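You operate a simulated robot arm through the tools that you are given. There is no shell and no other tool. Be economical: measure what you need, move in short steps, check, and stop when the job is done.

Carry out the task below with a simulated robot arm. There is one attempt and no reset: what you move stays moved.

Task
Put the cloth from the top of the tester bench on the middle left shelf of the wall rack. Then put one of the bottles from the top of the tester bench on the shelf of the tester bench. Then fetch the band from the shelf of the tester bench and set it on the middle right shelf of the wall rack. Then put two of the wraps from the top of the tester bench on the middle right shelf of the wall rack. Then stack the black box marked "Day 2" from the top of the low table on top of the black box labelled "Day 6". Then turn the tally dial to 3 pcs. Then open the dryer drawer. Keep to this order. Set down upright: bottle, band.

Only the result counts: the job must be done as asked and must still hold three seconds after the hand-in. Knocking over, shifting, dropping, spilling or breaking anything else fails it. Flat cloth is picked up by pressing the open fingertips on it (5 to 10 N) and closing them slowly along it; thin cloth reads only 2 to 8 mm in the jaws.

Robot
A 7-joint arm with a fingered hand on a trunk, on a base that drives. Base frame: it is fixed to the floor where the robot stands at the start and does not move with it; the origin is under the middle of the robot, x ahead of it, y to its left, z up; the surface under the hand at the start is at about z = 0.8. Lengths are in m, angles in degrees, forces in N, time in s.
With the tool pointing down near the work surface it reaches from about 0.34 to 0.72 m from the robot's upright axis, wherever it stands. Its first joint turns from -69.0 to 172.0 degrees. Places, roughly: band [0.75, -0.5, 0.25]; black box [1.5, -3.25, 0.75]; bottle [1, -0.25, 1]; bottle (6x6x16 cm) [0.5, -0.4, 0.9]; cloth (13x6x3 cm) [0.5, 0.1, 0.8]; dryer drawer [3.5, -8.8, 0.9]; middle left shelf of the wall rack [-1.7, 0, 1.2]; middle right shelf of the wall rack [-0.8, 0, 1.2]; shelf of the tester bench [1, -0.1, 0.3]; tally dial [3.4, -6.9, 0.9]; wrap (8x8x6 cm) [0.9, -0.2, 0.8]. Payload 3.4 kg.
Tool frame: the origin (TCP) lies between the finger pads and is the grasp point; the fingertips stand 0.025 m ahead of it; z points along the fingers, y is the line along which they close. Largest opening 0.088 m; the body of the gripper starts 0.029 m behind the TCP. The gripper is a hand of 4 fingers: y runs from the thumb to the fingers, the wrist lies at [-0.013, -0.097, -0.162] in the tool frame, and closing takes about 1.5 s.
Orientation is that of the tool frame in the base frame, as a unit quaternion [w, x, y, z]. With the fingers straight down and the wrist toward the robot, the tool's x, y and z point along [0, 1, 0], [1, 0, 0] and [0, 0, -1] of the base frame.

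Tools
- The arm moves only by the tool play_rows. Its argument "commands" is a list of rows, each a list of 3 entries, a list of its own where there are three numbers: the turn, a rotation vector about the base's x, y, z in degrees, then the shift along the base's x, y, z in m, then the finger opening in m, from 0 to 0.088. In form: [[[rx, ry, rz], [tx, ty, tz], hand], ...]. A call has 1 to 8 rows; each row shifts and turns the commanded pose from where the row before left it. A row lasts 0.2 s, in which the tool goes at most 0.05 m and 8.6 degrees; a call with a longer step from one row to the next is refused whole, and so is a gripper value outside its range. Where a pose cannot be reached the arm comes as near as it can. A force on the tool above 40 N (or 10 N above the force at the start of the call, whichever is more), or a blocked arm, ends the call early, and 0.2 s more pass. The fingers move at their own pace (about 0.108 m/s each) and stop on an object; they squeeze with about 25 N. The grip force told is the motor's: it shows also when the fingers shut on nothing. Time passes only in rows, and 0.2 s behind the last, so rows that do not move let the fingers close. The reply holds the time, the measured pose of the TCP, the force on the tool along the base axes, the opening and the grip force, in the units named above and with some noise, with the torque about the TCP (base axes, N m) and any sound that the robot's microphone picked up.
- Cameras (640 x 400 px; columns grow to the right, rows downward): "scene" is now at [0.1234, 0.0149, 1.3836]; the picture's right is [0.26, -0.97, -0.00], its down [-0.74, -0.20, -0.64] and it looks along [0.62, 0.16, -0.77] (base axes); focal length 214 px, centre (320, 200). "wrist" rides on the gripper at [0.064, -0.083, -0.098] in the tool frame; the picture's right is [-0.62, 0.37, -0.69], its down [-0.71, -0.63, 0.30] and it looks along [-0.32, 0.68, 0.65] (tool axes); focal length 265 px, centre (320, 200). There is no depth. A picture from a camera that has moved, and an enlarged one, comes with that camera's place and axes in the base frame and with its lens. The place of the scene camera against the robot may be out by one fixed shift of up to 0.012 m in any direction.
- grab_frame(camera): a new picture of that camera. The clock stands still meanwhile.
- lift_body(by): slides the trunk up (or, below 0, down) by that many m; the arm and the scene camera ride with it, the base frame stays. It gives what a move gives, with no picture.
- drive_base(legs): drives the robot by 1 to 6 legs, each [ahead, left, turn to the left] in m, m and degrees, along the robot's own axes; the way and the turn of a leg run together, so that a leg with both is an arc; at most 1.5 m and 180 degrees a leg. The arm and the cameras ride along, it lands a little off, and it stops where it bumps. It gives what a move gives.
- set_grasp(shape): the hand has 4 fingers and takes this shape, open, in about a second: jaw (thumb against the fingers, like two jaws); tri (thumb and two fingers); tip (a fingertip pinch); poke (one finger out to press); point (the index stretched); flat (the hand flat); cup (the hand cupped); fist (a fist). The gripper value then closes the fingers along that shape, each until it touches; the sizes above hold for jaw. It gives what a move gives, with no picture.
- head_to(pan, tilt): turns the head with the scene camera to pan (to the left, within 86 degrees either way) and tilt (down, from -29 to 69), counted from straight ahead of the robot. It gives what a move gives.
- enlarge(camera, box): a new picture of the part [left, top, right, bottom] of that camera's present view, enlarged. The clock stands still meanwhile.
- finish_job(): hands the job in; it is judged then, once.

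Work in short steps. Places have to be worked out from the pictures, the camera data and where the tool is seen: move nearer, look again, correct. Check each grasp and each placing, and mend what went wrong. You have 207 turns and 180 pictures in all, those below and enlarged ones among them. Open the gripper and draw the arm clear of the work before you hand the job in, unless the task says otherwise; then end with one line.

The tools are called after "Request:" as name(argument=value, ...) on one line, values as JSON. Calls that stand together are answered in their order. play_rows: Moves the arm, as the interface text tells. Its arguments: {"type":"object","properties":{"commands":{"type":"array","items":{"type":"array"}}},"required":["commands"]} The other tools are called the same way: lift_body (by) slides the trunk up or down; set_grasp (shape) gives the hand a shape; drive_base (legs) drives the base; head_to (pan, tilt) turns the head that bears the scene camera; grab_frame (camera) takes a picture; enlarge (camera, box) takes an enlarged picture of a part of a camera's view; finish_job () hands the job in.

At the start:

```text
t: 0.0
tool_pos: [0.3879, -0.3884, 1.38]
orientation: [-0.001, 0.707, 0.707, 0.0]
contact_force: [0.8, -0.1, 0.3]
torque: [0.03, 0.0, -0.01]
grip_width: 0.0877
gripper_force: 0.1
shape: jaw
trunk travel left (down, up): [-0.705, 0.135]
robot x, y, heading: [0.0029, -0.0004, 0.1]
head pan, tilt: [14.9, 50.4]
```

scene: 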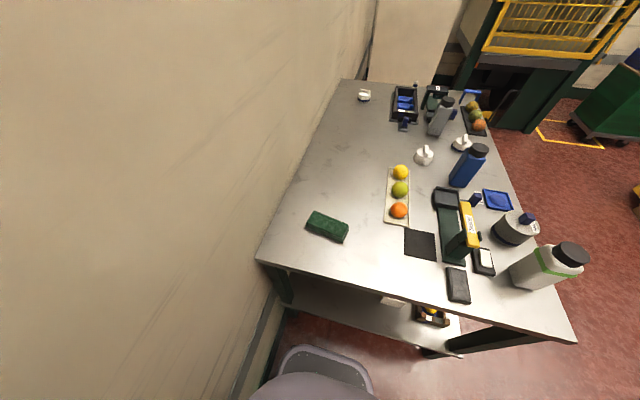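
wrist: 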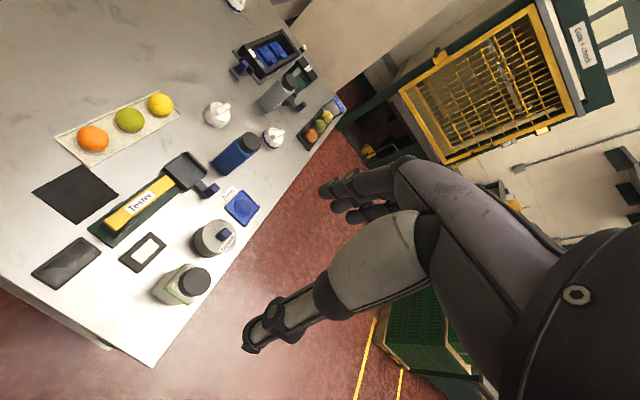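

The cloth (green) looks to be at about [0.48, 0.08, 0.81], and the white wraps are farther back on the bench. I'll look at the surroundings before moving.

Request:
head_to(pan=86, tilt=20)

Request:
grab_frame(camera="scene")

Request:
head_to(pan=-86, tilt=20)

Request:
grab_frame(camera="scene")

```text
t: 1.4
tool_pos: [0.3875, -0.3876, 1.3797]
orientation: [0.0, 0.707, 0.707, 0.0]
contact_force: [0.0, -1.0, -0.3]
torque: [-0.01, 0.02, -0.01]
grip_width: 0.0875
gripper_force: 0.1
shape: jaw
trunk travel left (down, up): [-0.705, 0.135]
robot x, y, heading: [-0.0025, 0.0015, -0.1]
head pan, tilt: [85.9, 20.0]
```

```text
177 pictures are left
camera scene: at [0.056, 0.0881, 1.4297], right [1.0, -0.07, 0.0], down [-0.02, -0.34, -0.94], along [0.07, 0.94, -0.34], focal length 214 px, centre (320, 200)
```

scene: 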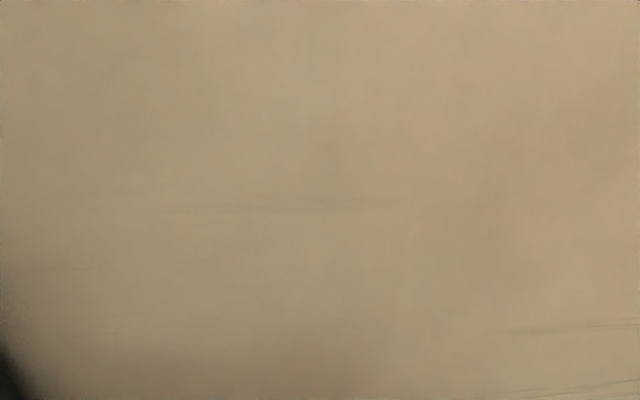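

```text
t: 4.0
tool_pos: [0.3875, -0.3879, 1.3799]
orientation: [0.0, 0.707, 0.707, 0.0]
contact_force: [-0.2, 0.0, -0.2]
torque: [-0.01, 0.0, 0.01]
grip_width: 0.0876
gripper_force: 0.0
shape: jaw
trunk travel left (down, up): [-0.705, 0.135]
robot x, y, heading: [0.0041, -0.0011, 0.1]
head pan, tilt: [-85.9, 20.0]
```

```text
176 pictures are left
camera scene: at [0.056, -0.0977, 1.4298], right [-1.0, -0.07, 0.0], down [-0.02, 0.34, -0.94], along [0.07, -0.94, -0.34], focal length 214 px, centre (320, 200)
```

scene: 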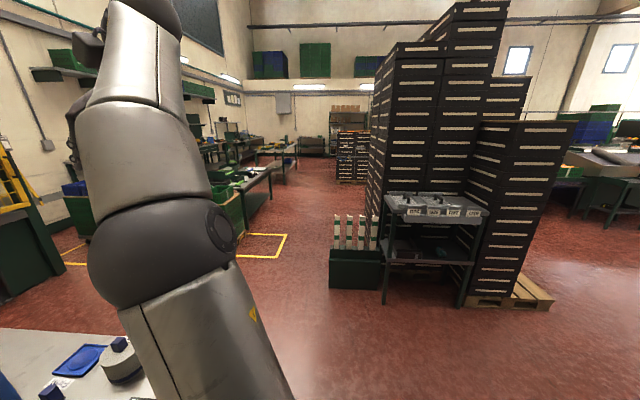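

The wall is close on the left, at about y=0.3. I'll look at the bench for detail before picking up the cloth.

Request:
head_to(pan=0, tilt=60)

Request:
grab_frame(camera="scene")

Request:
enlarge(camera="scene", box=[180, 80, 340, 180])

```text
t: 5.6
tool_pos: [0.3885, -0.3891, 1.3814]
orientation: [0.0, 0.707, 0.707, 0.0]
contact_force: [0.1, -0.1, -0.6]
torque: [0.01, 0.0, 0.01]
grip_width: 0.0877
gripper_force: 0.0
shape: jaw
trunk travel left (down, up): [-0.705, 0.135]
robot x, y, heading: [0.0018, -0.0007, -0.0]
head pan, tilt: [0.0, 60.0]
```

```text
175 pictures are left
camera scene: at [0.116, -0.0049, 1.3716], right [0.0, -1.0, 0.0], down [-0.87, 0.0, -0.5], along [0.5, 0.0, -0.87], focal length 214 px, centre (320, 200)
```

scene: 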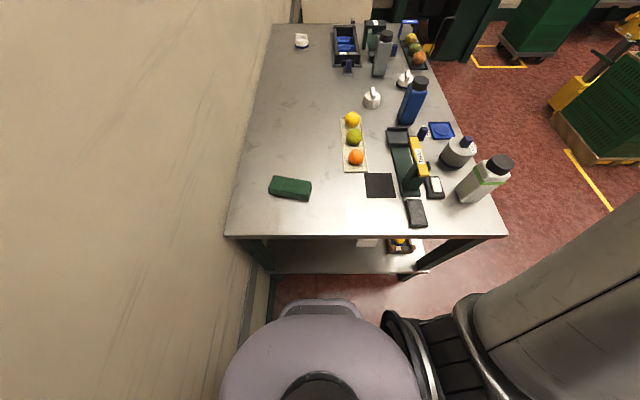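

```text
4.00 times, centred on (260, 130) of scene
camera zoom: at [0.116, -0.0049, 1.3716], right [0.0, -1.0, 0.0], down [-0.87, 0.0, -0.5], along [0.5, 0.0, -0.87], focal length 858 px, centre (560, 480)
```

zoom: 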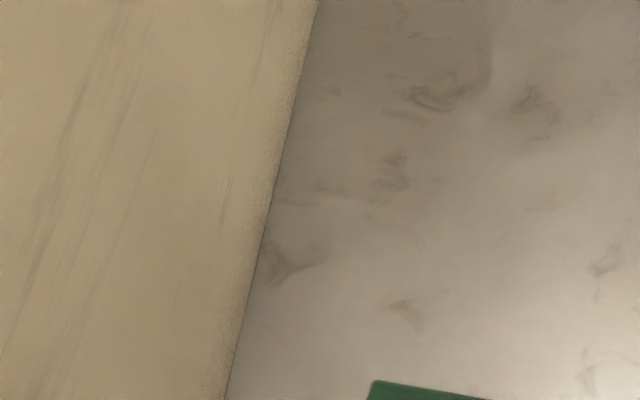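

The cloth is centred at about [0.482, 0.088], with its long axis along [-0.27, -0.96]. I'll move above it, staying high, and turn the tool by -15.7° so it closes across the short side.

Request:
play_rows(commands=[[[0, 0, -4], [0.012, 0.045, 0], 0.088], [[0, 0, -4], [0.012, 0.045, 0], 0.088], [[0, 0, -4], [0.012, 0.048, 0], 0.088], [[0, 0, -3.7], [0.012, 0.048, 0], 0.088], [[0, 0, 0], [0.012, 0.048, 0], 0.088], [[0, 0, 0], [0.012, 0.048, 0], 0.088], [[0, 0, 0], [0.012, 0.048, 0], 0.088], [[0, 0, 0], [0.008, 0.048, 0], 0.088]])

Request:
play_rows(commands=[[[0, 0, 0], [0.001, 0.049, 0], 0.088], [[0, 0, 0], [0.001, 0.049, 0], 0.088], [[0, 0, 0], [0, 0, -0.05], 0.088], [[0, 0, 0], [0, 0, -0.05], 0.088], [[0, 0, 0], [0, 0, -0.05], 0.088], [[0, 0, 0], [0, 0, -0.05], 0.088], [[0, 0, 0], [0, 0, -0.05], 0.088], [[0, 0, 0], [0, 0, -0.05], 0.088]])

Request:
grab_frame(camera="wrist")

Request:
grab_frame(camera="scene")

```text
t: 7.4
tool_pos: [0.4766, -0.146, 1.3801]
orientation: [-0.01, 0.803, 0.596, 0.008]
contact_force: [-0.5, 0.3, 0.2]
torque: [0.01, 0.02, 0.01]
grip_width: 0.0877
gripper_force: 0.1
shape: jaw
out of reach, approached as far as the arm can: row 5, 6, 7, 8
trunk travel left (down, up): [-0.705, 0.135]
robot x, y, heading: [0.0004, 0.0033, 0.0]
head pan, tilt: [0.0, 60.0]
```

```text
t: 9.2
tool_pos: [0.5763, -0.1943, 1.1435]
orientation: [-0.001, 0.797, 0.605, -0.001]
contact_force: [-0.8, -0.5, 0.8]
torque: [0.0, -0.01, 0.04]
grip_width: 0.0878
gripper_force: 0.1
shape: jaw
out of reach, approached as far as the arm can: row 1, 2, 3, 4, 5, 6, 7, 8
trunk travel left (down, up): [-0.705, 0.135]
robot x, y, heading: [-0.0034, 0.0011, 0.3]
head pan, tilt: [0.0, 60.0]
```

```text
173 pictures are left
camera wrist: at [0.5152, -0.1092, 1.2413], right [0.19, -0.7, 0.69], down [-0.8, -0.52, -0.3], along [0.57, -0.5, -0.66], focal length 265 px, centre (320, 200)
```

wrist: 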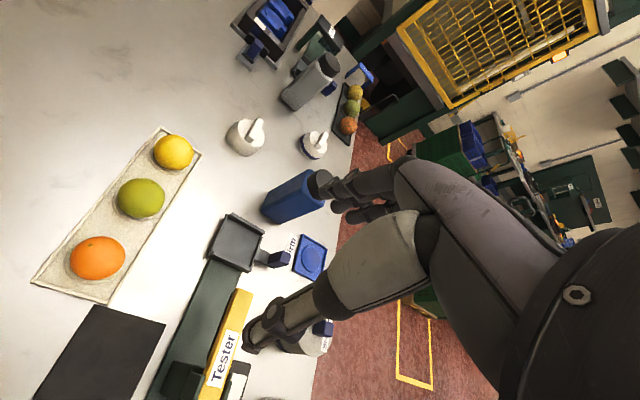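

```text
172 pictures are left
camera scene: at [0.117, -0.0051, 1.3716], right [0.0, -1.0, 0.0], down [-0.87, 0.0, -0.5], along [0.5, 0.0, -0.87], focal length 214 px, centre (320, 200)
```

scene: 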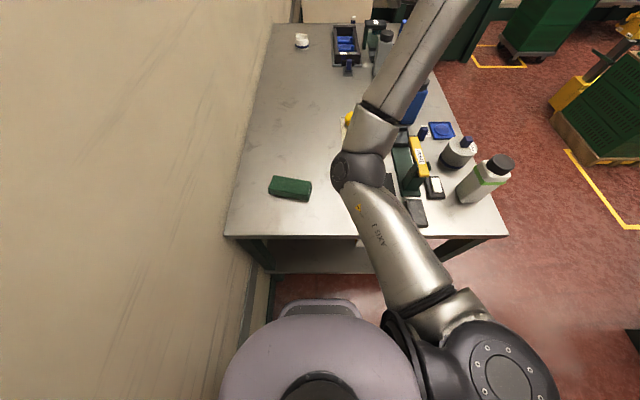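

The arm fell short at this height, and I suspect the cause is the reach near the body. I'll send still rows to see what pose the commands refer to.

Request:
play_rows(commands=[[[0, 0, 0], [0, 0, 0], 0.088], [[0, 0, 0], [0, 0, 0], 0.088]])

```text
t: 9.8
tool_pos: [0.5764, -0.1939, 1.1441]
orientation: [0.0, 0.797, 0.604, 0.0]
contact_force: [0.3, -0.2, -0.9]
torque: [-0.03, 0.01, 0.02]
grip_width: 0.0877
gripper_force: 0.0
shape: jaw
trunk travel left (down, up): [-0.705, 0.135]
robot x, y, heading: [-0.001, -0.0001, -0.2]
head pan, tilt: [0.0, 60.0]
```

Commands restart from the measured pose. Now I'll move toward the cloth at this lower height.

Request:
play_rows(commands=[[[0, 0, 0], [0, 0.04, 0], 0.088], [[0, 0, 0], [0, 0.04, 0], 0.088], [[0, 0, 0], [-0.02, 0.04, 0], 0.088], [[0, 0, 0], [-0.02, 0.04, 0], 0.088], [[0, 0, 0], [-0.02, 0.04, 0], 0.088], [[0, 0, 0], [-0.02, 0.04, 0], 0.088], [[0, 0, 0], [-0.014, 0.042, 0], 0.088]])

```text
t: 11.4
tool_pos: [0.5974, -0.1376, 1.2039]
orientation: [-0.001, 0.796, 0.605, -0.001]
contact_force: [0.0, -0.9, 0.3]
torque: [-0.01, -0.01, -0.01]
grip_width: 0.0878
gripper_force: 0.1
shape: jaw
out of reach, approached as far as the arm can: row 1, 2, 3, 4, 5, 6, 7
trunk travel left (down, up): [-0.705, 0.135]
robot x, y, heading: [0.0002, 0.0018, 0.0]
head pan, tilt: [0.0, 60.0]
```

The arm gets stuck as the target bearing moves left of the robot, so the first joint or the arm's posture limits it there. Turning the base left will put the cloth on the robot's right, where the arm works freely.

Request:
drive_base(legs=[[0, 0, 35]])

Request:
grab_frame(camera="scene")

```text
t: 13.5
tool_pos: [0.5869, 0.1764, 1.2038]
orientation: [0.001, 0.598, 0.801, -0.001]
contact_force: [-0.7, -1.9, -0.8]
torque: [0.08, 0.02, 0.03]
grip_width: 0.0875
gripper_force: 0.1
shape: jaw
trunk travel left (down, up): [-0.705, 0.135]
robot x, y, heading: [0.0095, -0.0249, 31.9]
head pan, tilt: [0.0, 60.0]
```

```text
171 pictures are left
camera scene: at [0.1051, 0.0345, 1.3717], right [0.53, -0.85, 0.0], down [-0.73, -0.46, -0.5], along [0.42, 0.27, -0.87], focal length 214 px, centre (320, 200)
```

scene: 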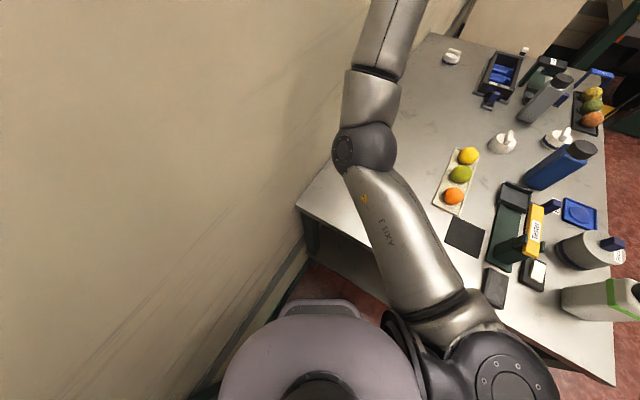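

The cloth now lies at bearing -18° from the robot. I'll move over it while turning the tool back by -32°.

Request:
play_rows(commands=[[[0, 0, -4], [-0.013, -0.011, 0], 0.088], [[0, 0, -4], [-0.013, -0.011, 0], 0.088], [[0, 0, -4], [-0.013, -0.011, 0], 0.088], [[0, 0, -4], [-0.013, -0.011, 0], 0.088], [[0, 0, -4], [-0.013, -0.011, 0], 0.088], [[0, 0, -4], [-0.013, -0.011, 0], 0.088], [[0, 0, -4], [-0.013, -0.011, 0], 0.088], [[0, 0, -4], [-0.013, -0.011, 0], 0.088]])

```text
t: 15.3
tool_pos: [0.5514, 0.0393, 1.2385]
orientation: [0.0, 0.796, 0.606, -0.001]
contact_force: [-0.5, -0.1, -0.3]
torque: [-0.01, 0.03, -0.01]
grip_width: 0.0877
gripper_force: 0.1
shape: jaw
out of reach, approached as far as the arm can: row 1, 2, 3, 4, 5, 6, 7, 8
trunk travel left (down, up): [-0.705, 0.135]
robot x, y, heading: [0.0099, -0.0238, 32.2]
head pan, tilt: [0.0, 60.0]
```

The arm is folded with its forearm up (elbow at about z=1.07), so it can't come down close to the body. I'll raise the trunk, turn to the open floor, look around, and unfold the arm there.

Request:
lift_body(by=0.13)

Request:
drive_base(legs=[[0, 0, -32], [-0.15, 0, 0], [0, 0, -85]])

Request:
head_to(pan=-60, tilt=20)

Request:
grab_frame(camera="scene")

```text
t: 16.9
tool_pos: [0.5528, 0.0386, 1.3673]
orientation: [-0.001, 0.795, 0.606, -0.002]
contact_force: [-0.1, -0.2, 0.5]
torque: [0.05, -0.04, 0.03]
grip_width: 0.0878
gripper_force: 0.0
shape: jaw
trunk travel left (down, up): [-0.835, 0.005]
robot x, y, heading: [0.006, -0.0239, 32.0]
head pan, tilt: [0.0, 60.0]
```

```text
t: 19.8
tool_pos: [0.4785, -0.186, 1.3673]
orientation: [0.0, 0.913, 0.409, -0.002]
contact_force: [-0.4, 0.5, -0.1]
torque: [0.02, -0.01, 0.0]
grip_width: 0.0874
gripper_force: 0.0
shape: jaw
trunk travel left (down, up): [-0.835, 0.005]
robot x, y, heading: [-0.0383, -0.0034, 5.8]
head pan, tilt: [0.0, 60.0]
stopped in leg 2: the robot was blocked; the commanded pose is now the measured one
```

```text
t: 21.1
tool_pos: [0.4798, -0.1888, 1.3668]
orientation: [-0.002, 0.913, 0.409, -0.002]
contact_force: [0.1, -0.1, -0.4]
torque: [0.0, -0.03, 0.01]
grip_width: 0.0875
gripper_force: 0.0
shape: jaw
trunk travel left (down, up): [-0.835, 0.005]
robot x, y, heading: [-0.0354, -0.0044, 5.3]
head pan, tilt: [-60.0, 20.0]
```

```text
170 pictures are left
camera scene: at [0.0664, -0.0767, 1.5597], right [-0.81, -0.58, 0.0], down [-0.2, 0.28, -0.94], along [0.55, -0.76, -0.34], focal length 214 px, centre (320, 200)
```

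scene: 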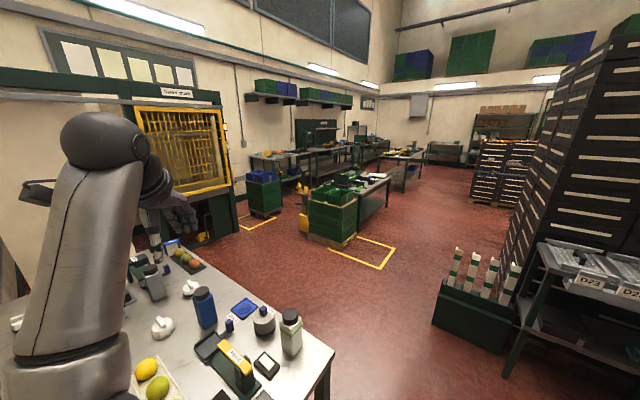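

Something blocks me from behind, while the floor to the right (-y) is open. I'll square up, slide right by 0.5 m and look again.

Request:
drive_base(legs=[[0, 0, -5], [0, -0.5, 0]])

Request:
head_to(pan=-86, tilt=35)

Request:
grab_frame(camera="scene")

Request:
head_to(pan=86, tilt=20)

Request:
grab_frame(camera="scene")

```text
t: 21.9
tool_pos: [0.4769, -0.2036, 1.3666]
orientation: [-0.001, 0.918, 0.396, -0.002]
contact_force: [0.6, -0.1, 0.2]
torque: [0.02, -0.04, -0.03]
grip_width: 0.0878
gripper_force: 0.0
shape: jaw
trunk travel left (down, up): [-0.835, 0.005]
robot x, y, heading: [-0.0338, -0.0011, 4.3]
head pan, tilt: [-60.0, 20.0]
stopped in leg 1: the robot was blocked; the commanded pose is now the measured one
```

```text
t: 22.8
tool_pos: [0.4772, -0.2038, 1.3677]
orientation: [0.0, 0.918, 0.396, -0.001]
contact_force: [-0.6, 0.2, -0.5]
torque: [0.03, -0.03, -0.05]
grip_width: 0.0877
gripper_force: 0.0
shape: jaw
trunk travel left (down, up): [-0.835, 0.005]
robot x, y, heading: [-0.0301, -0.0014, 4.4]
head pan, tilt: [-85.9, 35.0]
```

```text
169 pictures are left
camera scene: at [0.0279, -0.091, 1.536], right [-0.99, -0.14, 0.0], down [-0.08, 0.57, -0.82], along [0.12, -0.81, -0.57], focal length 214 px, centre (320, 200)
```

scene: 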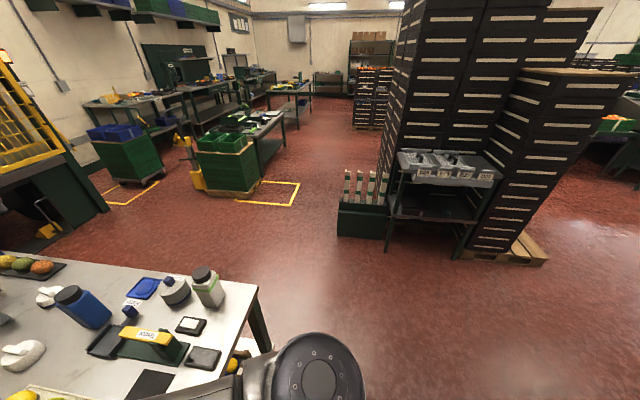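

```text
t: 25.4
tool_pos: [0.4774, -0.204, 1.3671]
orientation: [-0.001, 0.918, 0.396, -0.002]
contact_force: [-0.6, -0.5, -0.4]
torque: [0.0, -0.01, 0.03]
grip_width: 0.0878
gripper_force: 0.1
shape: jaw
trunk travel left (down, up): [-0.835, 0.005]
robot x, y, heading: [-0.0331, 0.0, 4.3]
head pan, tilt: [85.9, 20.0]
```

```text
168 pictures are left
camera scene: at [0.0149, 0.0892, 1.5598], right [1.0, 0.0, 0.0], down [0.0, -0.34, -0.94], along [0.0, 0.94, -0.34], focal length 214 px, centre (320, 200)
```

scene: 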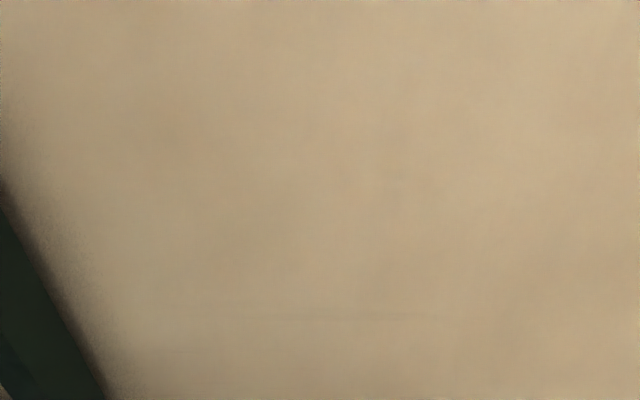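

The rack upright is just behind and to the left, and it blocks the turn. I'll slide straight right with no turning.

Request:
drive_base(legs=[[0.0, -0.55, 0]])

Request:
grab_frame(camera="scene")

```text
t: 28.5
tool_pos: [0.5129, -0.7578, 1.3669]
orientation: [-0.001, 0.92, 0.393, -0.002]
contact_force: [0.3, -0.3, -0.6]
torque: [-0.03, 0.0, -0.01]
grip_width: 0.0878
gripper_force: 0.0
shape: jaw
trunk travel left (down, up): [-0.835, 0.005]
robot x, y, heading: [0.003, -0.5503, 3.8]
head pan, tilt: [85.9, 20.0]
```

```text
167 pictures are left
camera scene: at [0.0537, -0.4589, 1.5598], right [1.0, -0.01, 0.0], down [0.0, -0.34, -0.94], along [0.01, 0.94, -0.34], focal length 214 px, centre (320, 200)
```

scene: 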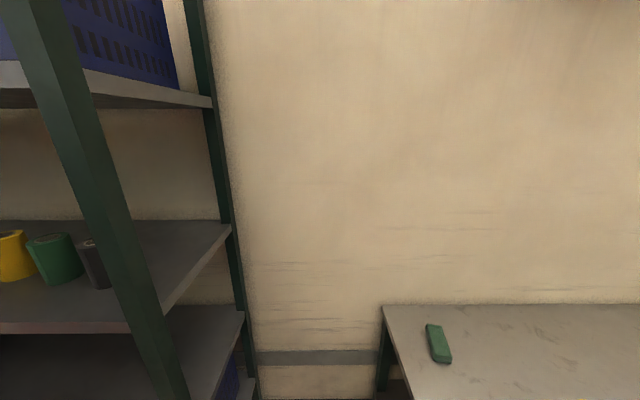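

That moved clear, and the rack and bench are both visible. I'll slide farther out, to about y=-1.1, to view the whole rack.

Request:
drive_base(legs=[[-0.1, -0.5, 0], [0, 0, 60]])

Request:
head_to(pan=70, tilt=15)

Request:
grab_frame(camera="scene")

Request:
head_to(pan=-20, tilt=35)

Request:
grab_frame(camera="scene")

```text
t: 34.1
tool_pos: [0.3717, -0.7194, 1.367]
orientation: [0.0, 0.603, 0.798, -0.002]
contact_force: [0.0, 1.8, -0.1]
torque: [-0.02, 0.05, 0.02]
grip_width: 0.0878
gripper_force: 0.1
shape: jaw
trunk travel left (down, up): [-0.835, 0.005]
robot x, y, heading: [-0.062, -1.0506, 63.0]
head pan, tilt: [85.9, 20.0]
```

```text
t: 34.9
tool_pos: [0.3711, -0.7192, 1.367]
orientation: [0.0, 0.604, 0.797, -0.002]
contact_force: [-0.6, -0.4, -0.7]
torque: [0.01, 0.01, -0.02]
grip_width: 0.0879
gripper_force: 0.1
shape: jaw
trunk travel left (down, up): [-0.835, 0.005]
robot x, y, heading: [-0.0648, -1.0498, 63.3]
head pan, tilt: [70.0, 15.0]
```

```text
166 pictures are left
camera scene: at [-0.1065, -0.9452, 1.5679], right [0.73, 0.69, 0.0], down [0.18, -0.19, -0.97], along [-0.66, 0.7, -0.26], focal length 214 px, centre (320, 200)
```

scene: 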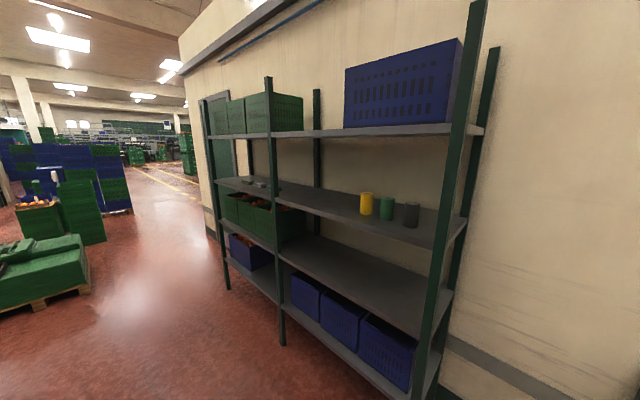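

```text
t: 36.6
tool_pos: [0.3717, -0.718, 1.3662]
orientation: [0.0, 0.604, 0.797, -0.002]
contact_force: [-0.1, 0.2, -0.8]
torque: [-0.02, -0.03, -0.02]
grip_width: 0.0877
gripper_force: 0.1
shape: jaw
trunk travel left (down, up): [-0.835, 0.005]
robot x, y, heading: [-0.0653, -1.0557, 63.4]
head pan, tilt: [-20.0, 35.0]
```

```text
165 pictures are left
camera scene: at [0.0216, -0.9528, 1.5359], right [0.69, -0.73, 0.0], down [-0.42, -0.39, -0.82], along [0.6, 0.56, -0.57], focal length 214 px, centre (320, 200)
```

scene: 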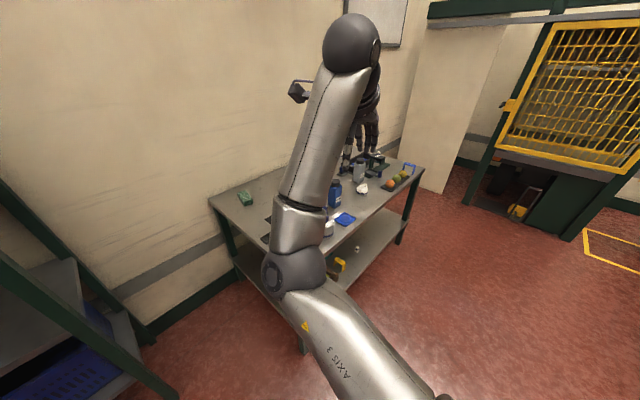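

The rack is in view: the middle shelf holds three rolls in the right bay and small parts in the left bay. I'll turn to open floor and unfold the arm so the forearm points down.

Request:
drive_base(legs=[[0, 0, -113]])

Request:
play_rows(commands=[[[0, 0, 0], [0.0, -0.05, 0], 0.088], [[0, 0, 0], [0.0, -0.05, 0], 0.088], [[0, 0, 0], [0.0, -0.05, 0], 0.088], [[0, 0, 0], [0.0, -0.05, 0], 0.088]])

```text
t: 41.7
tool_pos: [0.0789, -1.5847, 1.3664]
orientation: [-0.002, 0.998, -0.061, -0.001]
contact_force: [-0.1, 0.3, 0.0]
torque: [0.01, 0.03, 0.0]
grip_width: 0.0878
gripper_force: 0.0
shape: jaw
trunk travel left (down, up): [-0.835, 0.005]
robot x, y, heading: [-0.0662, -1.053, -49.3]
head pan, tilt: [-20.0, 35.0]
```

```text
t: 42.7
tool_pos: [0.0612, -1.6302, 1.3586]
orientation: [-0.002, 0.998, -0.058, -0.002]
contact_force: [-0.7, -0.4, 0.0]
torque: [0.02, -0.04, 0.02]
grip_width: 0.0881
gripper_force: 0.1
shape: jaw
out of reach, approached as far as the arm can: row 1, 2, 3, 4
trunk travel left (down, up): [-0.835, 0.005]
robot x, y, heading: [-0.0642, -1.0528, -49.4]
head pan, tilt: [-20.0, 35.0]
```

I'll turn the tool back to its natural yaw (wrist toward the robot) and start lowering.

Request:
play_rows(commands=[[[0, 0, 8], [0, 0, 0], 0.088], [[0, 0, 8], [0, 0, 0], 0.088], [[0, 0, 8], [0, 0, 0], 0.088], [[0, 0, 8], [0, 0, 0], 0.088], [[0, 0, 8], [0, 0, -0.04], 0.088], [[0, 0, 7], [0, 0, -0.05], 0.088], [[0, 0, 0], [0, 0, -0.05], 0.088], [[0, 0, 0], [0, 0, -0.05], 0.088]])

Request:
play_rows(commands=[[[0, 0, 0], [0, 0, -0.05], 0.088], [[0, 0, 0], [0, 0, -0.05], 0.088], [[0, 0, 0], [0, 0, -0.05], 0.088], [[0, 0, 0], [0, 0, -0.05], 0.088], [[0, 0, 0], [0, 0, -0.05], 0.088], [[0, 0, 0], [0, 0, -0.05], 0.088]])

Request:
grab_frame(camera="scene")

```text
t: 44.5
tool_pos: [0.0655, -1.6296, 1.1687]
orientation: [-0.001, 0.939, 0.344, -0.002]
contact_force: [-0.6, 0.2, 0.4]
torque: [-0.02, -0.01, 0.02]
grip_width: 0.088
gripper_force: 0.0
shape: jaw
trunk travel left (down, up): [-0.835, 0.005]
robot x, y, heading: [-0.0638, -1.0486, -49.3]
head pan, tilt: [-20.0, 35.0]
```

```text
t: 46.1
tool_pos: [0.0409, -1.6574, 0.8899]
orientation: [0.022, 0.946, 0.323, -0.02]
contact_force: [0.3, 0.4, 0.4]
torque: [-0.01, 0.01, 0.01]
grip_width: 0.0877
gripper_force: 0.1
shape: jaw
trunk travel left (down, up): [-0.835, 0.005]
robot x, y, heading: [-0.0659, -1.0548, -49.3]
head pan, tilt: [-20.0, 35.0]
stopped in row 6: the arm was blocked; the commanded pose is now the measured one
```

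```text
164 pictures are left
camera scene: at [-0.0017, -1.1781, 1.5359], right [-0.94, -0.35, 0.0], down [-0.2, 0.54, -0.82], along [0.29, -0.77, -0.57], focal length 214 px, centre (320, 200)
```

scene: 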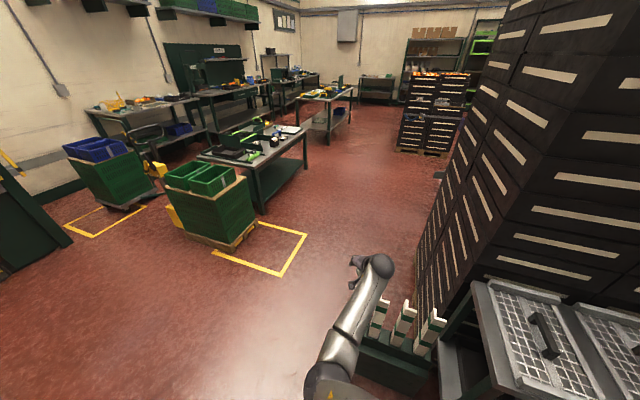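

No contact force shows, and the hand is well above the bin, so the arm stopped on its own limits. I'll test moving inward at this height.

Request:
play_rows(commands=[[[0, 0, 0], [0, 0.03, 0.01], 0.088], [[0, 0, 0], [0, 0.04, 0.0], 0.088], [[0, 0, 0], [0, 0.04, 0.0], 0.088]])

Request:
head_to(pan=-30, tilt=60)

Request:
grab_frame(camera="scene")

```text
t: 46.8
tool_pos: [0.0035, -1.6256, 0.9496]
orientation: [0.084, 0.949, 0.295, -0.073]
contact_force: [-0.2, 0.2, -0.4]
torque: [0.0, 0.0, 0.01]
grip_width: 0.0881
gripper_force: 0.0
shape: jaw
out of reach, approached as far as the arm can: row 3
trunk travel left (down, up): [-0.835, 0.005]
robot x, y, heading: [-0.0622, -1.0549, -49.3]
head pan, tilt: [-20.0, 35.0]
stopped in row 3: the arm was blocked; the commanded pose is now the measured one
```

```text
t: 47.7
tool_pos: [0.0029, -1.6254, 0.9513]
orientation: [0.083, 0.949, 0.294, -0.073]
contact_force: [-1.0, -0.2, -0.1]
torque: [0.03, 0.03, -0.03]
grip_width: 0.088
gripper_force: 0.1
shape: jaw
trunk travel left (down, up): [-0.835, 0.005]
robot x, y, heading: [-0.0617, -1.0526, -49.2]
head pan, tilt: [-30.0, 60.0]
```

```text
163 pictures are left
camera scene: at [-0.0204, -1.1614, 1.5017], right [-0.98, -0.18, 0.0], down [-0.16, 0.85, -0.5], along [0.09, -0.49, -0.87], focal length 214 px, centre (320, 200)
```

scene: 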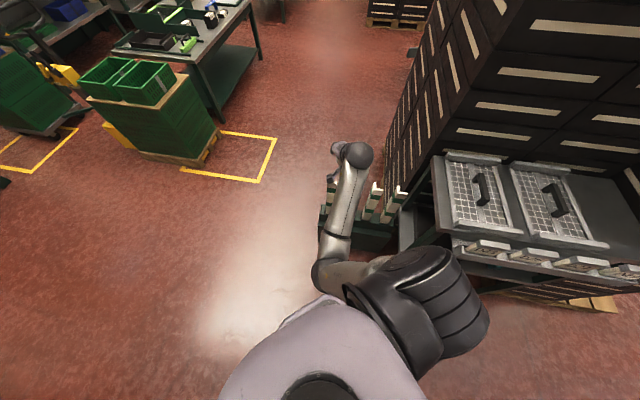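

The elbow has folded inward in front of the chest, whereas at the start it was out to the right. I'll go back up and swing the hand far right to bring the elbow out again.

Request:
play_rows(commands=[[[0, 0, 0], [0, -0.01, 0.05], 0.088], [[0, 0, 0], [0, -0.01, 0.05], 0.088], [[0, 0, 0], [0, 0, 0.05], 0.088], [[0, 0, 0], [0, 0, 0.05], 0.088], [[0, 0, 0], [0, 0, 0.05], 0.088], [[0, 0, 0], [0, 0, 0.05], 0.088], [[0, 0, 0], [0, 0, 0.05], 0.088], [[0, 0, 0], [0, 0, 0.05], 0.088]])

Request:
play_rows(commands=[[[0, 0, 0], [-0.035, 0.025, 0.02], 0.088], [[0, 0, 0], [-0.035, 0.025, 0.02], 0.088], [[0, 0, 0], [-0.035, 0.025, 0.02], 0.088], [[0, 0, 0], [-0.035, 0.025, 0.02], 0.088], [[0, 0, 0], [-0.035, 0.025, 0.0], 0.088], [[0, 0, 0], [-0.035, 0.025, 0], 0.088]])

Request:
grab_frame(camera="scene")

```text
refused: row 1 steps farther than a row can; nothing moved
```

```text
t: 49.1
tool_pos: [-0.2197, -1.5009, 1.0247]
orientation: [0.082, 0.949, 0.296, -0.07]
contact_force: [-0.4, 0.1, -0.2]
torque: [-0.04, 0.01, -0.04]
grip_width: 0.0878
gripper_force: 0.0
shape: jaw
out of reach, approached as far as the arm can: row 4, 5, 6
trunk travel left (down, up): [-0.835, 0.005]
robot x, y, heading: [-0.0619, -1.052, -49.6]
head pan, tilt: [-30.0, 60.0]
```

```text
162 pictures are left
camera scene: at [-0.0232, -1.1611, 1.5017], right [-0.98, -0.18, 0.0], down [-0.16, 0.85, -0.5], along [0.09, -0.49, -0.87], focal length 214 px, centre (320, 200)
```

scene: 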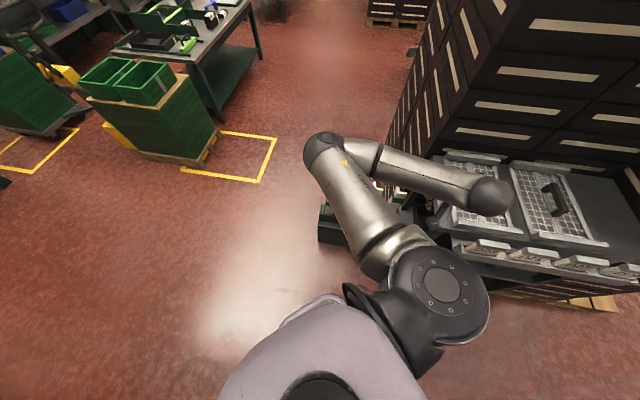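

The elbow is still on the left. I'll extend the arm high and turn the tool to positive yaw so the solver swings the elbow over to the right.

Request:
play_rows(commands=[[[0, 0, 8], [0.025, -0.02, 0.035], 0.088], [[0, 0, 8], [0.025, -0.02, 0.035], 0.088], [[0, 0, 8], [0.025, -0.02, 0.035], 0.088], [[0, 0, 8], [0.025, -0.02, 0.035], 0.088], [[0, 0, 8], [0.025, -0.02, 0.035], 0.088], [[0, 0, 8], [0.025, -0.02, 0.035], 0.088], [[0, 0, 8], [0.025, -0.02, 0.035], 0.088], [[0, 0, 8], [0.025, -0.02, 0.035], 0.088]])

Request:
play_rows(commands=[[[0, 0, 8], [0.025, -0.02, 0.03], 0.088], [[0, 0, 8], [0.025, -0.02, 0.03], 0.088], [[0, 0, 8], [0, 0, 0.03], 0.088], [[0, 0, 8], [0, 0, 0.03], 0.088], [[0, 0, 8], [0, 0, 0.0], 0.088]])

Request:
grab_frame(camera="scene")

```text
t: 50.9
tool_pos: [-0.0166, -1.6651, 1.3034]
orientation: [0.108, 0.648, 0.754, -0.018]
contact_force: [-0.8, 0.2, -0.8]
torque: [0.01, 0.02, 0.02]
grip_width: 0.0879
gripper_force: 0.1
shape: jaw
trunk travel left (down, up): [-0.835, 0.005]
robot x, y, heading: [-0.0667, -1.0486, -49.4]
head pan, tilt: [-30.0, 60.0]
```

```text
t: 52.1
tool_pos: [0.0063, -1.6388, 1.3428]
orientation: [0.099, 0.45, 0.887, 0.028]
contact_force: [-0.3, -0.1, -0.3]
torque: [-0.01, 0.01, -0.01]
grip_width: 0.0878
gripper_force: 0.1
shape: jaw
out of reach, approached as far as the arm can: row 2, 3, 4, 5
trunk travel left (down, up): [-0.835, 0.005]
robot x, y, heading: [-0.0635, -1.0534, -49.6]
head pan, tilt: [-30.0, 60.0]
```

```text
161 pictures are left
camera scene: at [-0.0202, -1.1591, 1.5018], right [-0.98, -0.18, 0.0], down [-0.16, 0.85, -0.5], along [0.09, -0.49, -0.87], focal length 214 px, centre (320, 200)
```

scene: 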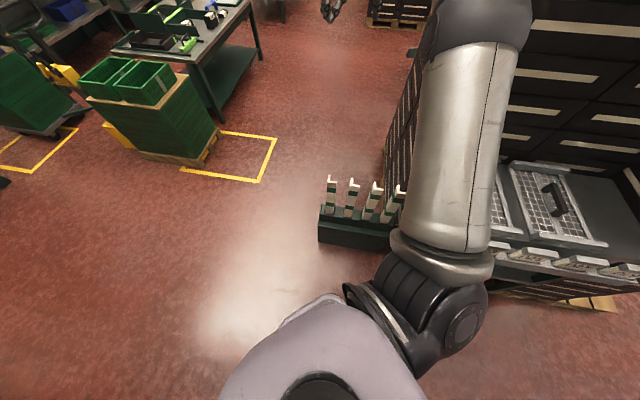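

The elbow is now out to the right. I'll set a moderate yaw, remove the tilt, and test lowering.

Request:
play_rows(commands=[[[1.1, 1.7, -7.5], [0, 0, 0], 0.088], [[1.1, 1.7, -7.5], [0, 0, 0], 0.088], [[1.1, 1.7, -7.5], [0, 0, 0], 0.088], [[1.1, 1.7, -7.5], [0, 0, 0], 0.088], [[1.1, 1.7, -7.5], [0, 0, 0], 0.088], [[1.1, 1.7, -7.5], [0, 0, 0], 0.088], [[0, 0, 0], [0, 0, -0.05], 0.088], [[0, 0, 0], [0, 0, -0.05], 0.088]])

Request:
play_rows(commands=[[[0, 0, 0], [0, 0, -0.05], 0.088], [[0, 0, 0], [0, 0, -0.05], 0.088], [[0, 0, 0], [0, 0, -0.05], 0.088], [[0, 0, 0], [0, 0, -0.05], 0.088], [[0, 0, 0], [0, 0, -0.05], 0.088], [[0, 0, 0], [0, 0, -0.05], 0.088]])

Request:
grab_frame(camera="scene")

```text
t: 53.9
tool_pos: [0.0039, -1.6428, 1.2405]
orientation: [-0.001, 0.76, 0.649, 0.0]
contact_force: [0.1, -0.5, -0.2]
torque: [0.01, 0.0, -0.03]
grip_width: 0.088
gripper_force: 0.2
shape: jaw
trunk travel left (down, up): [-0.835, 0.005]
robot x, y, heading: [-0.0658, -1.0512, -49.5]
head pan, tilt: [-30.0, 60.0]
```

```text
t: 55.3
tool_pos: [0.006, -1.6436, 0.9383]
orientation: [0.0, 0.761, 0.649, 0.001]
contact_force: [-0.4, -0.1, 0.8]
torque: [0.01, 0.03, 0.01]
grip_width: 0.0881
gripper_force: 0.1
shape: jaw
trunk travel left (down, up): [-0.835, 0.005]
robot x, y, heading: [-0.0643, -1.0562, -49.4]
head pan, tilt: [-30.0, 60.0]
```

```text
160 pictures are left
camera scene: at [-0.0206, -1.1632, 1.5015], right [-0.98, -0.18, 0.0], down [-0.16, 0.85, -0.5], along [0.09, -0.49, -0.87], focal length 214 px, centre (320, 200)
```

scene: 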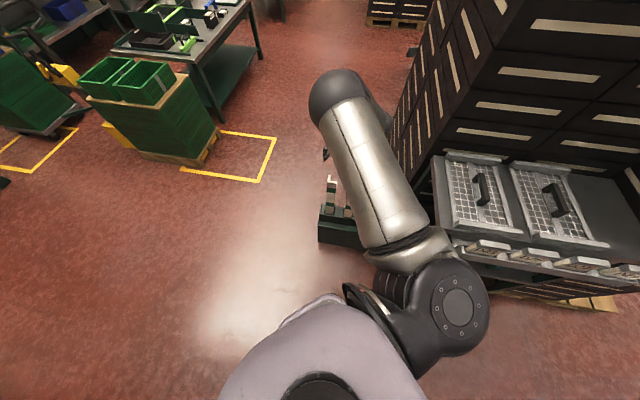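

Lowering works now, with the elbow up. Next I'll test the leftward reach at this height.

Request:
play_rows(commands=[[[0, 0, 0], [0.03, 0.026, 0], 0.088], [[0, 0, 0], [0.03, 0.026, 0], 0.088], [[0, 0, 0], [0.03, 0.026, 0], 0.088], [[0, 0, 0], [0.03, 0.026, 0], 0.088], [[0, 0, 0], [0.03, 0.026, 0], 0.088], [[0, 0, 0], [0.03, 0.026, 0], 0.088]])

Request:
play_rows(commands=[[[0, 0, 0], [0.03, 0.026, 0], 0.088], [[0, 0, 0], [0.03, 0.026, 0], 0.088], [[0, 0, 0], [0.03, 0.026, 0], 0.088], [[0, 0, 0], [0.03, 0.026, 0], 0.088]])

Request:
grab_frame(camera="scene")

```text
t: 56.7
tool_pos: [0.1875, -1.4854, 0.9401]
orientation: [-0.001, 0.76, 0.65, 0.0]
contact_force: [0.1, 0.1, 1.6]
torque: [0.0, -0.01, 0.04]
grip_width: 0.0881
gripper_force: 0.0
shape: jaw
trunk travel left (down, up): [-0.835, 0.005]
robot x, y, heading: [-0.066, -1.0523, -49.7]
head pan, tilt: [-30.0, 60.0]
```

```text
t: 57.7
tool_pos: [0.3079, -1.3799, 0.9429]
orientation: [-0.001, 0.761, 0.649, -0.001]
contact_force: [0.4, 0.2, 0.4]
torque: [-0.03, -0.02, 0.01]
grip_width: 0.0881
gripper_force: 0.2
shape: jaw
trunk travel left (down, up): [-0.835, 0.005]
robot x, y, heading: [-0.0664, -1.0514, -49.3]
head pan, tilt: [-30.0, 60.0]
```

```text
159 pictures are left
camera scene: at [-0.0193, -1.1603, 1.5017], right [-0.98, -0.18, 0.0], down [-0.16, 0.85, -0.5], along [0.09, -0.49, -0.87], focal length 214 px, centre (320, 200)
```

scene: 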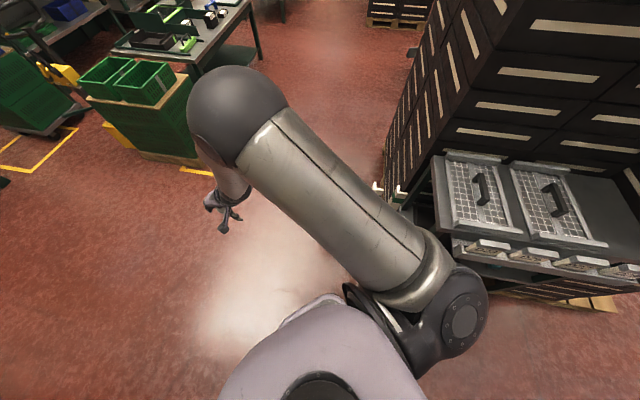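

This posture reaches well on both sides. I'll raise the hand to z≈1.2 and turn its relative yaw to about -26° for the cloth, then drive back to the bench end.

Request:
play_rows(commands=[[[0, 0, -8.3], [0, 0, 0.033], 0.088], [[0, 0, -8.3], [0, 0, 0.033], 0.088], [[0, 0, -8.3], [0, 0, 0.033], 0.088], [[0, 0, -8.3], [0, 0, 0.033], 0.088], [[0, 0, -8.3], [0, 0, 0.033], 0.088], [[0, 0, -8.3], [0, 0, 0.033], 0.088], [[0, 0, -8.3], [0, 0, 0.033], 0.088], [[0, 0, -7.9], [0, 0, 0.033], 0.088]])

Request:
head_to(pan=0, tilt=55)

Request:
drive_base(legs=[[0, 0, 59]])

Request:
grab_frame(camera="scene")

```text
t: 58.4
tool_pos: [0.2737, -1.3604, 0.9468]
orientation: [-0.108, 0.868, 0.484, 0.001]
contact_force: [-0.3, 0.8, -0.3]
torque: [0.02, 0.01, -0.01]
grip_width: 0.088
gripper_force: 0.2
shape: jaw
out of reach, approached as far as the arm can: row 3
trunk travel left (down, up): [-0.835, 0.005]
robot x, y, heading: [-0.0654, -1.054, -49.3]
head pan, tilt: [-30.0, 60.0]
stopped in row 3: the arm was blocked; the commanded pose is now the measured one
```

```text
t: 59.4
tool_pos: [0.2754, -1.3587, 0.9453]
orientation: [-0.106, 0.868, 0.485, 0.001]
contact_force: [0.3, 0.1, 0.3]
torque: [0.0, 0.01, -0.02]
grip_width: 0.0879
gripper_force: 0.0
shape: jaw
trunk travel left (down, up): [-0.835, 0.005]
robot x, y, heading: [-0.0652, -1.0536, -49.6]
head pan, tilt: [0.0, 55.0]
```

```text
t: 62.4
tool_pos: [0.3731, -0.9228, 0.9454]
orientation: [-0.093, 0.519, 0.848, -0.053]
contact_force: [-0.6, 0.1, -0.4]
torque: [0.03, -0.02, 0.0]
grip_width: 0.088
gripper_force: 0.1
shape: jaw
trunk travel left (down, up): [-0.835, 0.005]
robot x, y, heading: [-0.0652, -1.0507, 9.4]
head pan, tilt: [0.0, 55.0]
```

```text
158 pictures are left
camera scene: at [0.0553, -1.0379, 1.5077], right [0.16, -0.99, 0.0], down [-0.81, -0.13, -0.57], along [0.57, 0.09, -0.82], focal length 214 px, centre (320, 200)
```

scene: 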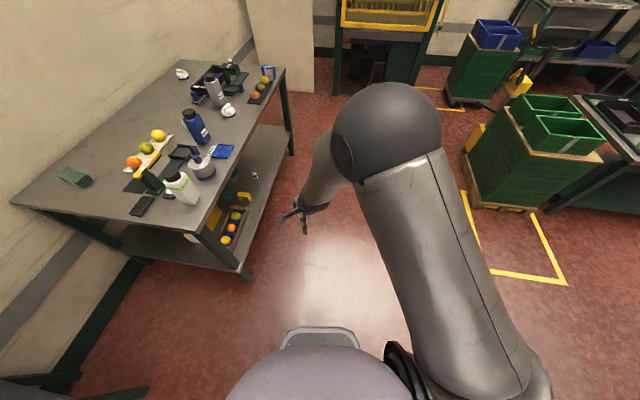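

The tool needs more radius to hold that yaw, because the wrist meets the chest. I'll move it outward and up, and remove the tilt with it.

Request:
play_rows(commands=[[[0, 0, 0], [0.03, 0.01, 0.03], 0.088], [[0, 0, 0], [0.03, 0.02, 0.03], 0.088], [[-0.7, -2.4, -5.5], [0.02, 0.02, 0.03], 0.088], [[-0.7, -2.4, -5.5], [0, 0, 0.03], 0.088], [[-0.7, -2.4, -5.5], [0, 0, 0.03], 0.088], [[-0.7, -2.4, -5.5], [0, 0, 0.03], 0.088], [[-0.7, -2.4, -5.5], [0, 0, 0.02], 0.088]])

```text
t: 64.0
tool_pos: [0.4641, -0.8854, 1.1615]
orientation: [-0.021, 0.724, 0.689, 0.016]
contact_force: [0.6, 0.1, 0.1]
torque: [0.0, -0.01, -0.01]
grip_width: 0.0879
gripper_force: 0.0
shape: jaw
trunk travel left (down, up): [-0.835, 0.005]
robot x, y, heading: [-0.0631, -1.0524, 9.3]
head pan, tilt: [0.0, 55.0]
```

That works. Now I'll drive back beside the bench with the hand high, ending near (0, -0.1) at heading 0.

Request:
drive_base(legs=[[0, 0, -9.3], [0.06, 0.95, 0]])

Request:
head_to(pan=20, tilt=60)

Request:
grab_frame(camera="scene")

```text
t: 69.7
tool_pos: [0.5463, -0.0093, 1.161]
orientation: [-0.019, 0.776, 0.63, 0.02]
contact_force: [-0.2, -0.6, 0.1]
torque: [-0.02, 0.0, -0.03]
grip_width: 0.0881
gripper_force: 0.0
shape: jaw
trunk travel left (down, up): [-0.835, 0.005]
robot x, y, heading: [-0.0045, -0.0917, -0.2]
head pan, tilt: [0.0, 55.0]
```

```text
t: 70.5
tool_pos: [0.5463, -0.0118, 1.164]
orientation: [-0.021, 0.777, 0.628, 0.023]
contact_force: [0.0, -1.0, 0.7]
torque: [-0.01, 0.02, 0.03]
grip_width: 0.0877
gripper_force: 0.0
shape: jaw
trunk travel left (down, up): [-0.835, 0.005]
robot x, y, heading: [-0.002, -0.0895, -0.4]
head pan, tilt: [20.0, 60.0]
```

```text
157 pictures are left
camera scene: at [0.1105, -0.0725, 1.5016], right [0.33, -0.94, 0.0], down [-0.82, -0.29, -0.5], along [0.47, 0.17, -0.87], focal length 214 px, centre (320, 200)
```

scene: 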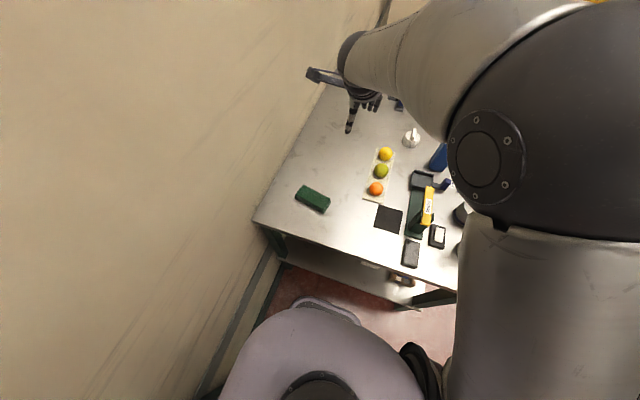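

The cloth is confirmed at [0.480, 0.089]. I'll move over it, fix the tilt and yaw, and descend to z≈0.95.

Request:
play_rows(commands=[[[-0.9, 0.2, -0.9], [-0.017, 0.025, 0], 0.088], [[-0.9, 0.1, -0.9], [-0.017, 0.025, 0], 0.088], [[-0.8, 0.1, -0.9], [-0.017, 0.025, 0], 0.088], [[-0.8, 0.2, -0.9], [-0.015, 0.025, 0], 0.088], [[0, 0, 0], [0, 0, -0.05], 0.088], [[0, 0, 0], [0, 0, -0.05], 0.088], [[0, 0, 0], [0, 0, -0.05], 0.088], [[0, 0, 0], [0, 0, -0.05], 0.088]])

Request:
grab_frame(camera="scene")

Request:
grab_frame(camera="wrist")

```text
t: 72.3
tool_pos: [0.4812, 0.0902, 0.9582]
orientation: [0.002, 0.796, 0.605, -0.003]
contact_force: [0.3, 0.2, -0.7]
torque: [0.01, 0.04, -0.02]
grip_width: 0.088
gripper_force: 0.1
shape: jaw
trunk travel left (down, up): [-0.835, 0.005]
robot x, y, heading: [-0.0011, -0.0899, -0.3]
head pan, tilt: [20.0, 60.0]
```

```text
156 pictures are left
camera scene: at [0.1124, -0.072, 1.5015], right [0.34, -0.94, 0.0], down [-0.82, -0.29, -0.5], along [0.47, 0.17, -0.87], focal length 214 px, centre (320, 200)
```

scene: 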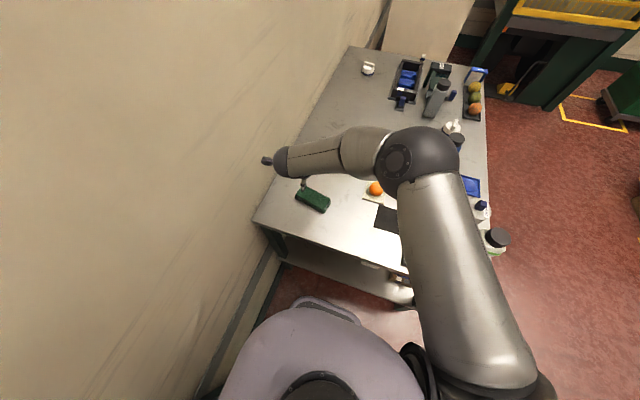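

```text
155 pictures are left
camera wrist: at [0.419, 0.175, 1.0561], right [0.19, -0.69, 0.7], down [-0.8, -0.52, -0.3], along [0.57, -0.5, -0.65], focal length 265 px, centre (320, 200)
```

wrist: 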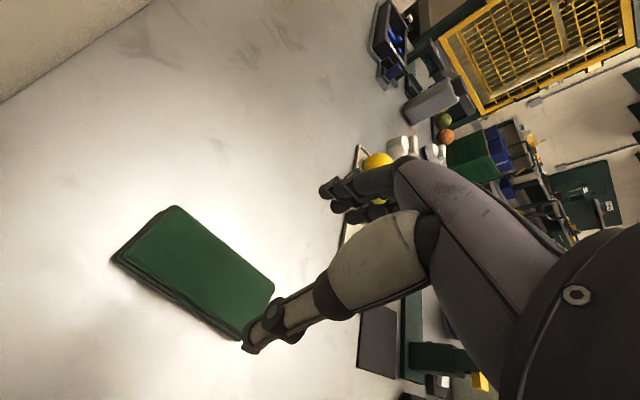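

The wrist view puts the cloth centre at about [0.478, 0.096], and the yaw matches. I'll descend onto it with the jaws open.

Request:
play_rows(commands=[[[0, 0, 0], [-0.002, 0.006, -0.04], 0.088], [[0, 0, 0], [0, 0, -0.04], 0.088], [[0, 0, 0], [0, 0, -0.025], 0.088], [[0, 0, 0], [0, 0, -0.012], 0.088], [[0, 0, 0], [0, 0, -0.01], 0.088]])

Request:
grab_frame(camera="wrist")

```text
t: 73.5
tool_pos: [0.4771, 0.0971, 0.8336]
orientation: [0.002, 0.796, 0.606, -0.002]
contact_force: [-0.5, 0.2, 0.3]
torque: [0.0, 0.01, 0.0]
grip_width: 0.0881
gripper_force: 0.0
shape: jaw
trunk travel left (down, up): [-0.835, 0.005]
robot x, y, heading: [-0.0053, -0.09, -0.5]
head pan, tilt: [20.0, 60.0]
```

```text
154 pictures are left
camera wrist: at [0.4169, 0.1819, 0.9317], right [0.19, -0.69, 0.7], down [-0.8, -0.52, -0.3], along [0.57, -0.5, -0.65], focal length 265 px, centre (320, 200)
```

wrist: 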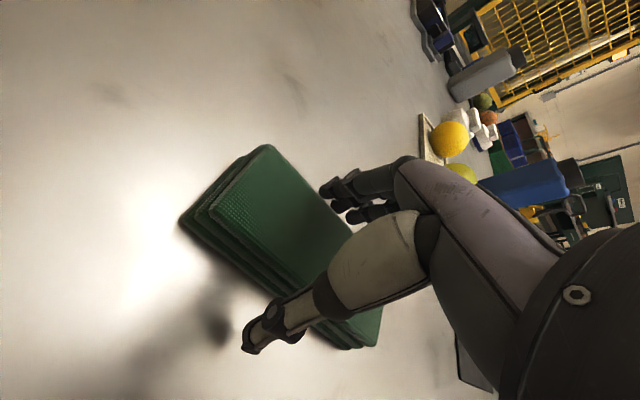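

The cloth sits between thumb and fingers. I'll lower another 4 mm and close.

Request:
play_rows(commands=[[[0, 0, 0], [0, 0, -0.004], 0.088], [[0, 0, 0], [0, 0, 0], 0.06], [[0, 0, 0], [0, 0, 0], 0.05], [[0, 0, 0], [0, 0, 0], 0.04], [[0, 0, 0], [0, 0, 0], 0.03], [[0, 0, 0], [0, 0, 0], 0.02], [[0, 0, 0], [0, 0, 0], 0.02], [[0, 0, 0], [0, 0, 0], 0.02]])

Request:
play_rows(commands=[[[0, 0, 0], [0, 0, 0.03], 0.02], [[0, 0, 0], [0, 0, 0.04], 0.02], [[0, 0, 0], [0, 0, 0.05], 0.02], [[0, 0, 0], [0, 0, 0.05], 0.02]])

Request:
grab_frame(camera="wrist")

```text
t: 75.3
tool_pos: [0.4771, 0.098, 0.8303]
orientation: [0.002, 0.796, 0.605, -0.004]
contact_force: [-0.6, -0.2, 0.5]
torque: [0.02, -0.02, 0.06]
grip_width: 0.0519
gripper_force: 25.1
shape: jaw
trunk travel left (down, up): [-0.835, 0.005]
robot x, y, heading: [-0.0036, -0.089, -0.4]
head pan, tilt: [20.0, 60.0]
```

```text
t: 76.3
tool_pos: [0.4785, 0.0958, 0.9972]
orientation: [0.002, 0.797, 0.604, -0.004]
contact_force: [0.5, -0.5, 0.1]
torque: [0.0, -0.04, 0.02]
grip_width: 0.052
gripper_force: 24.9
shape: jaw
trunk travel left (down, up): [-0.835, 0.005]
robot x, y, heading: [-0.0008, -0.087, -0.3]
head pan, tilt: [20.0, 60.0]
```

```text
153 pictures are left
camera wrist: at [0.4179, 0.1821, 1.0955], right [0.19, -0.69, 0.7], down [-0.8, -0.52, -0.3], along [0.57, -0.5, -0.65], focal length 265 px, centre (320, 200)
```

wrist: 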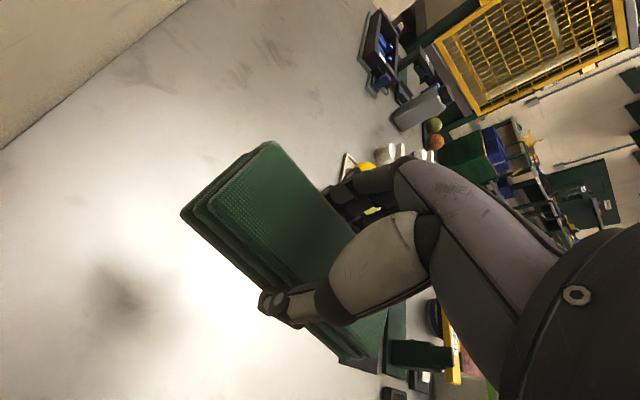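

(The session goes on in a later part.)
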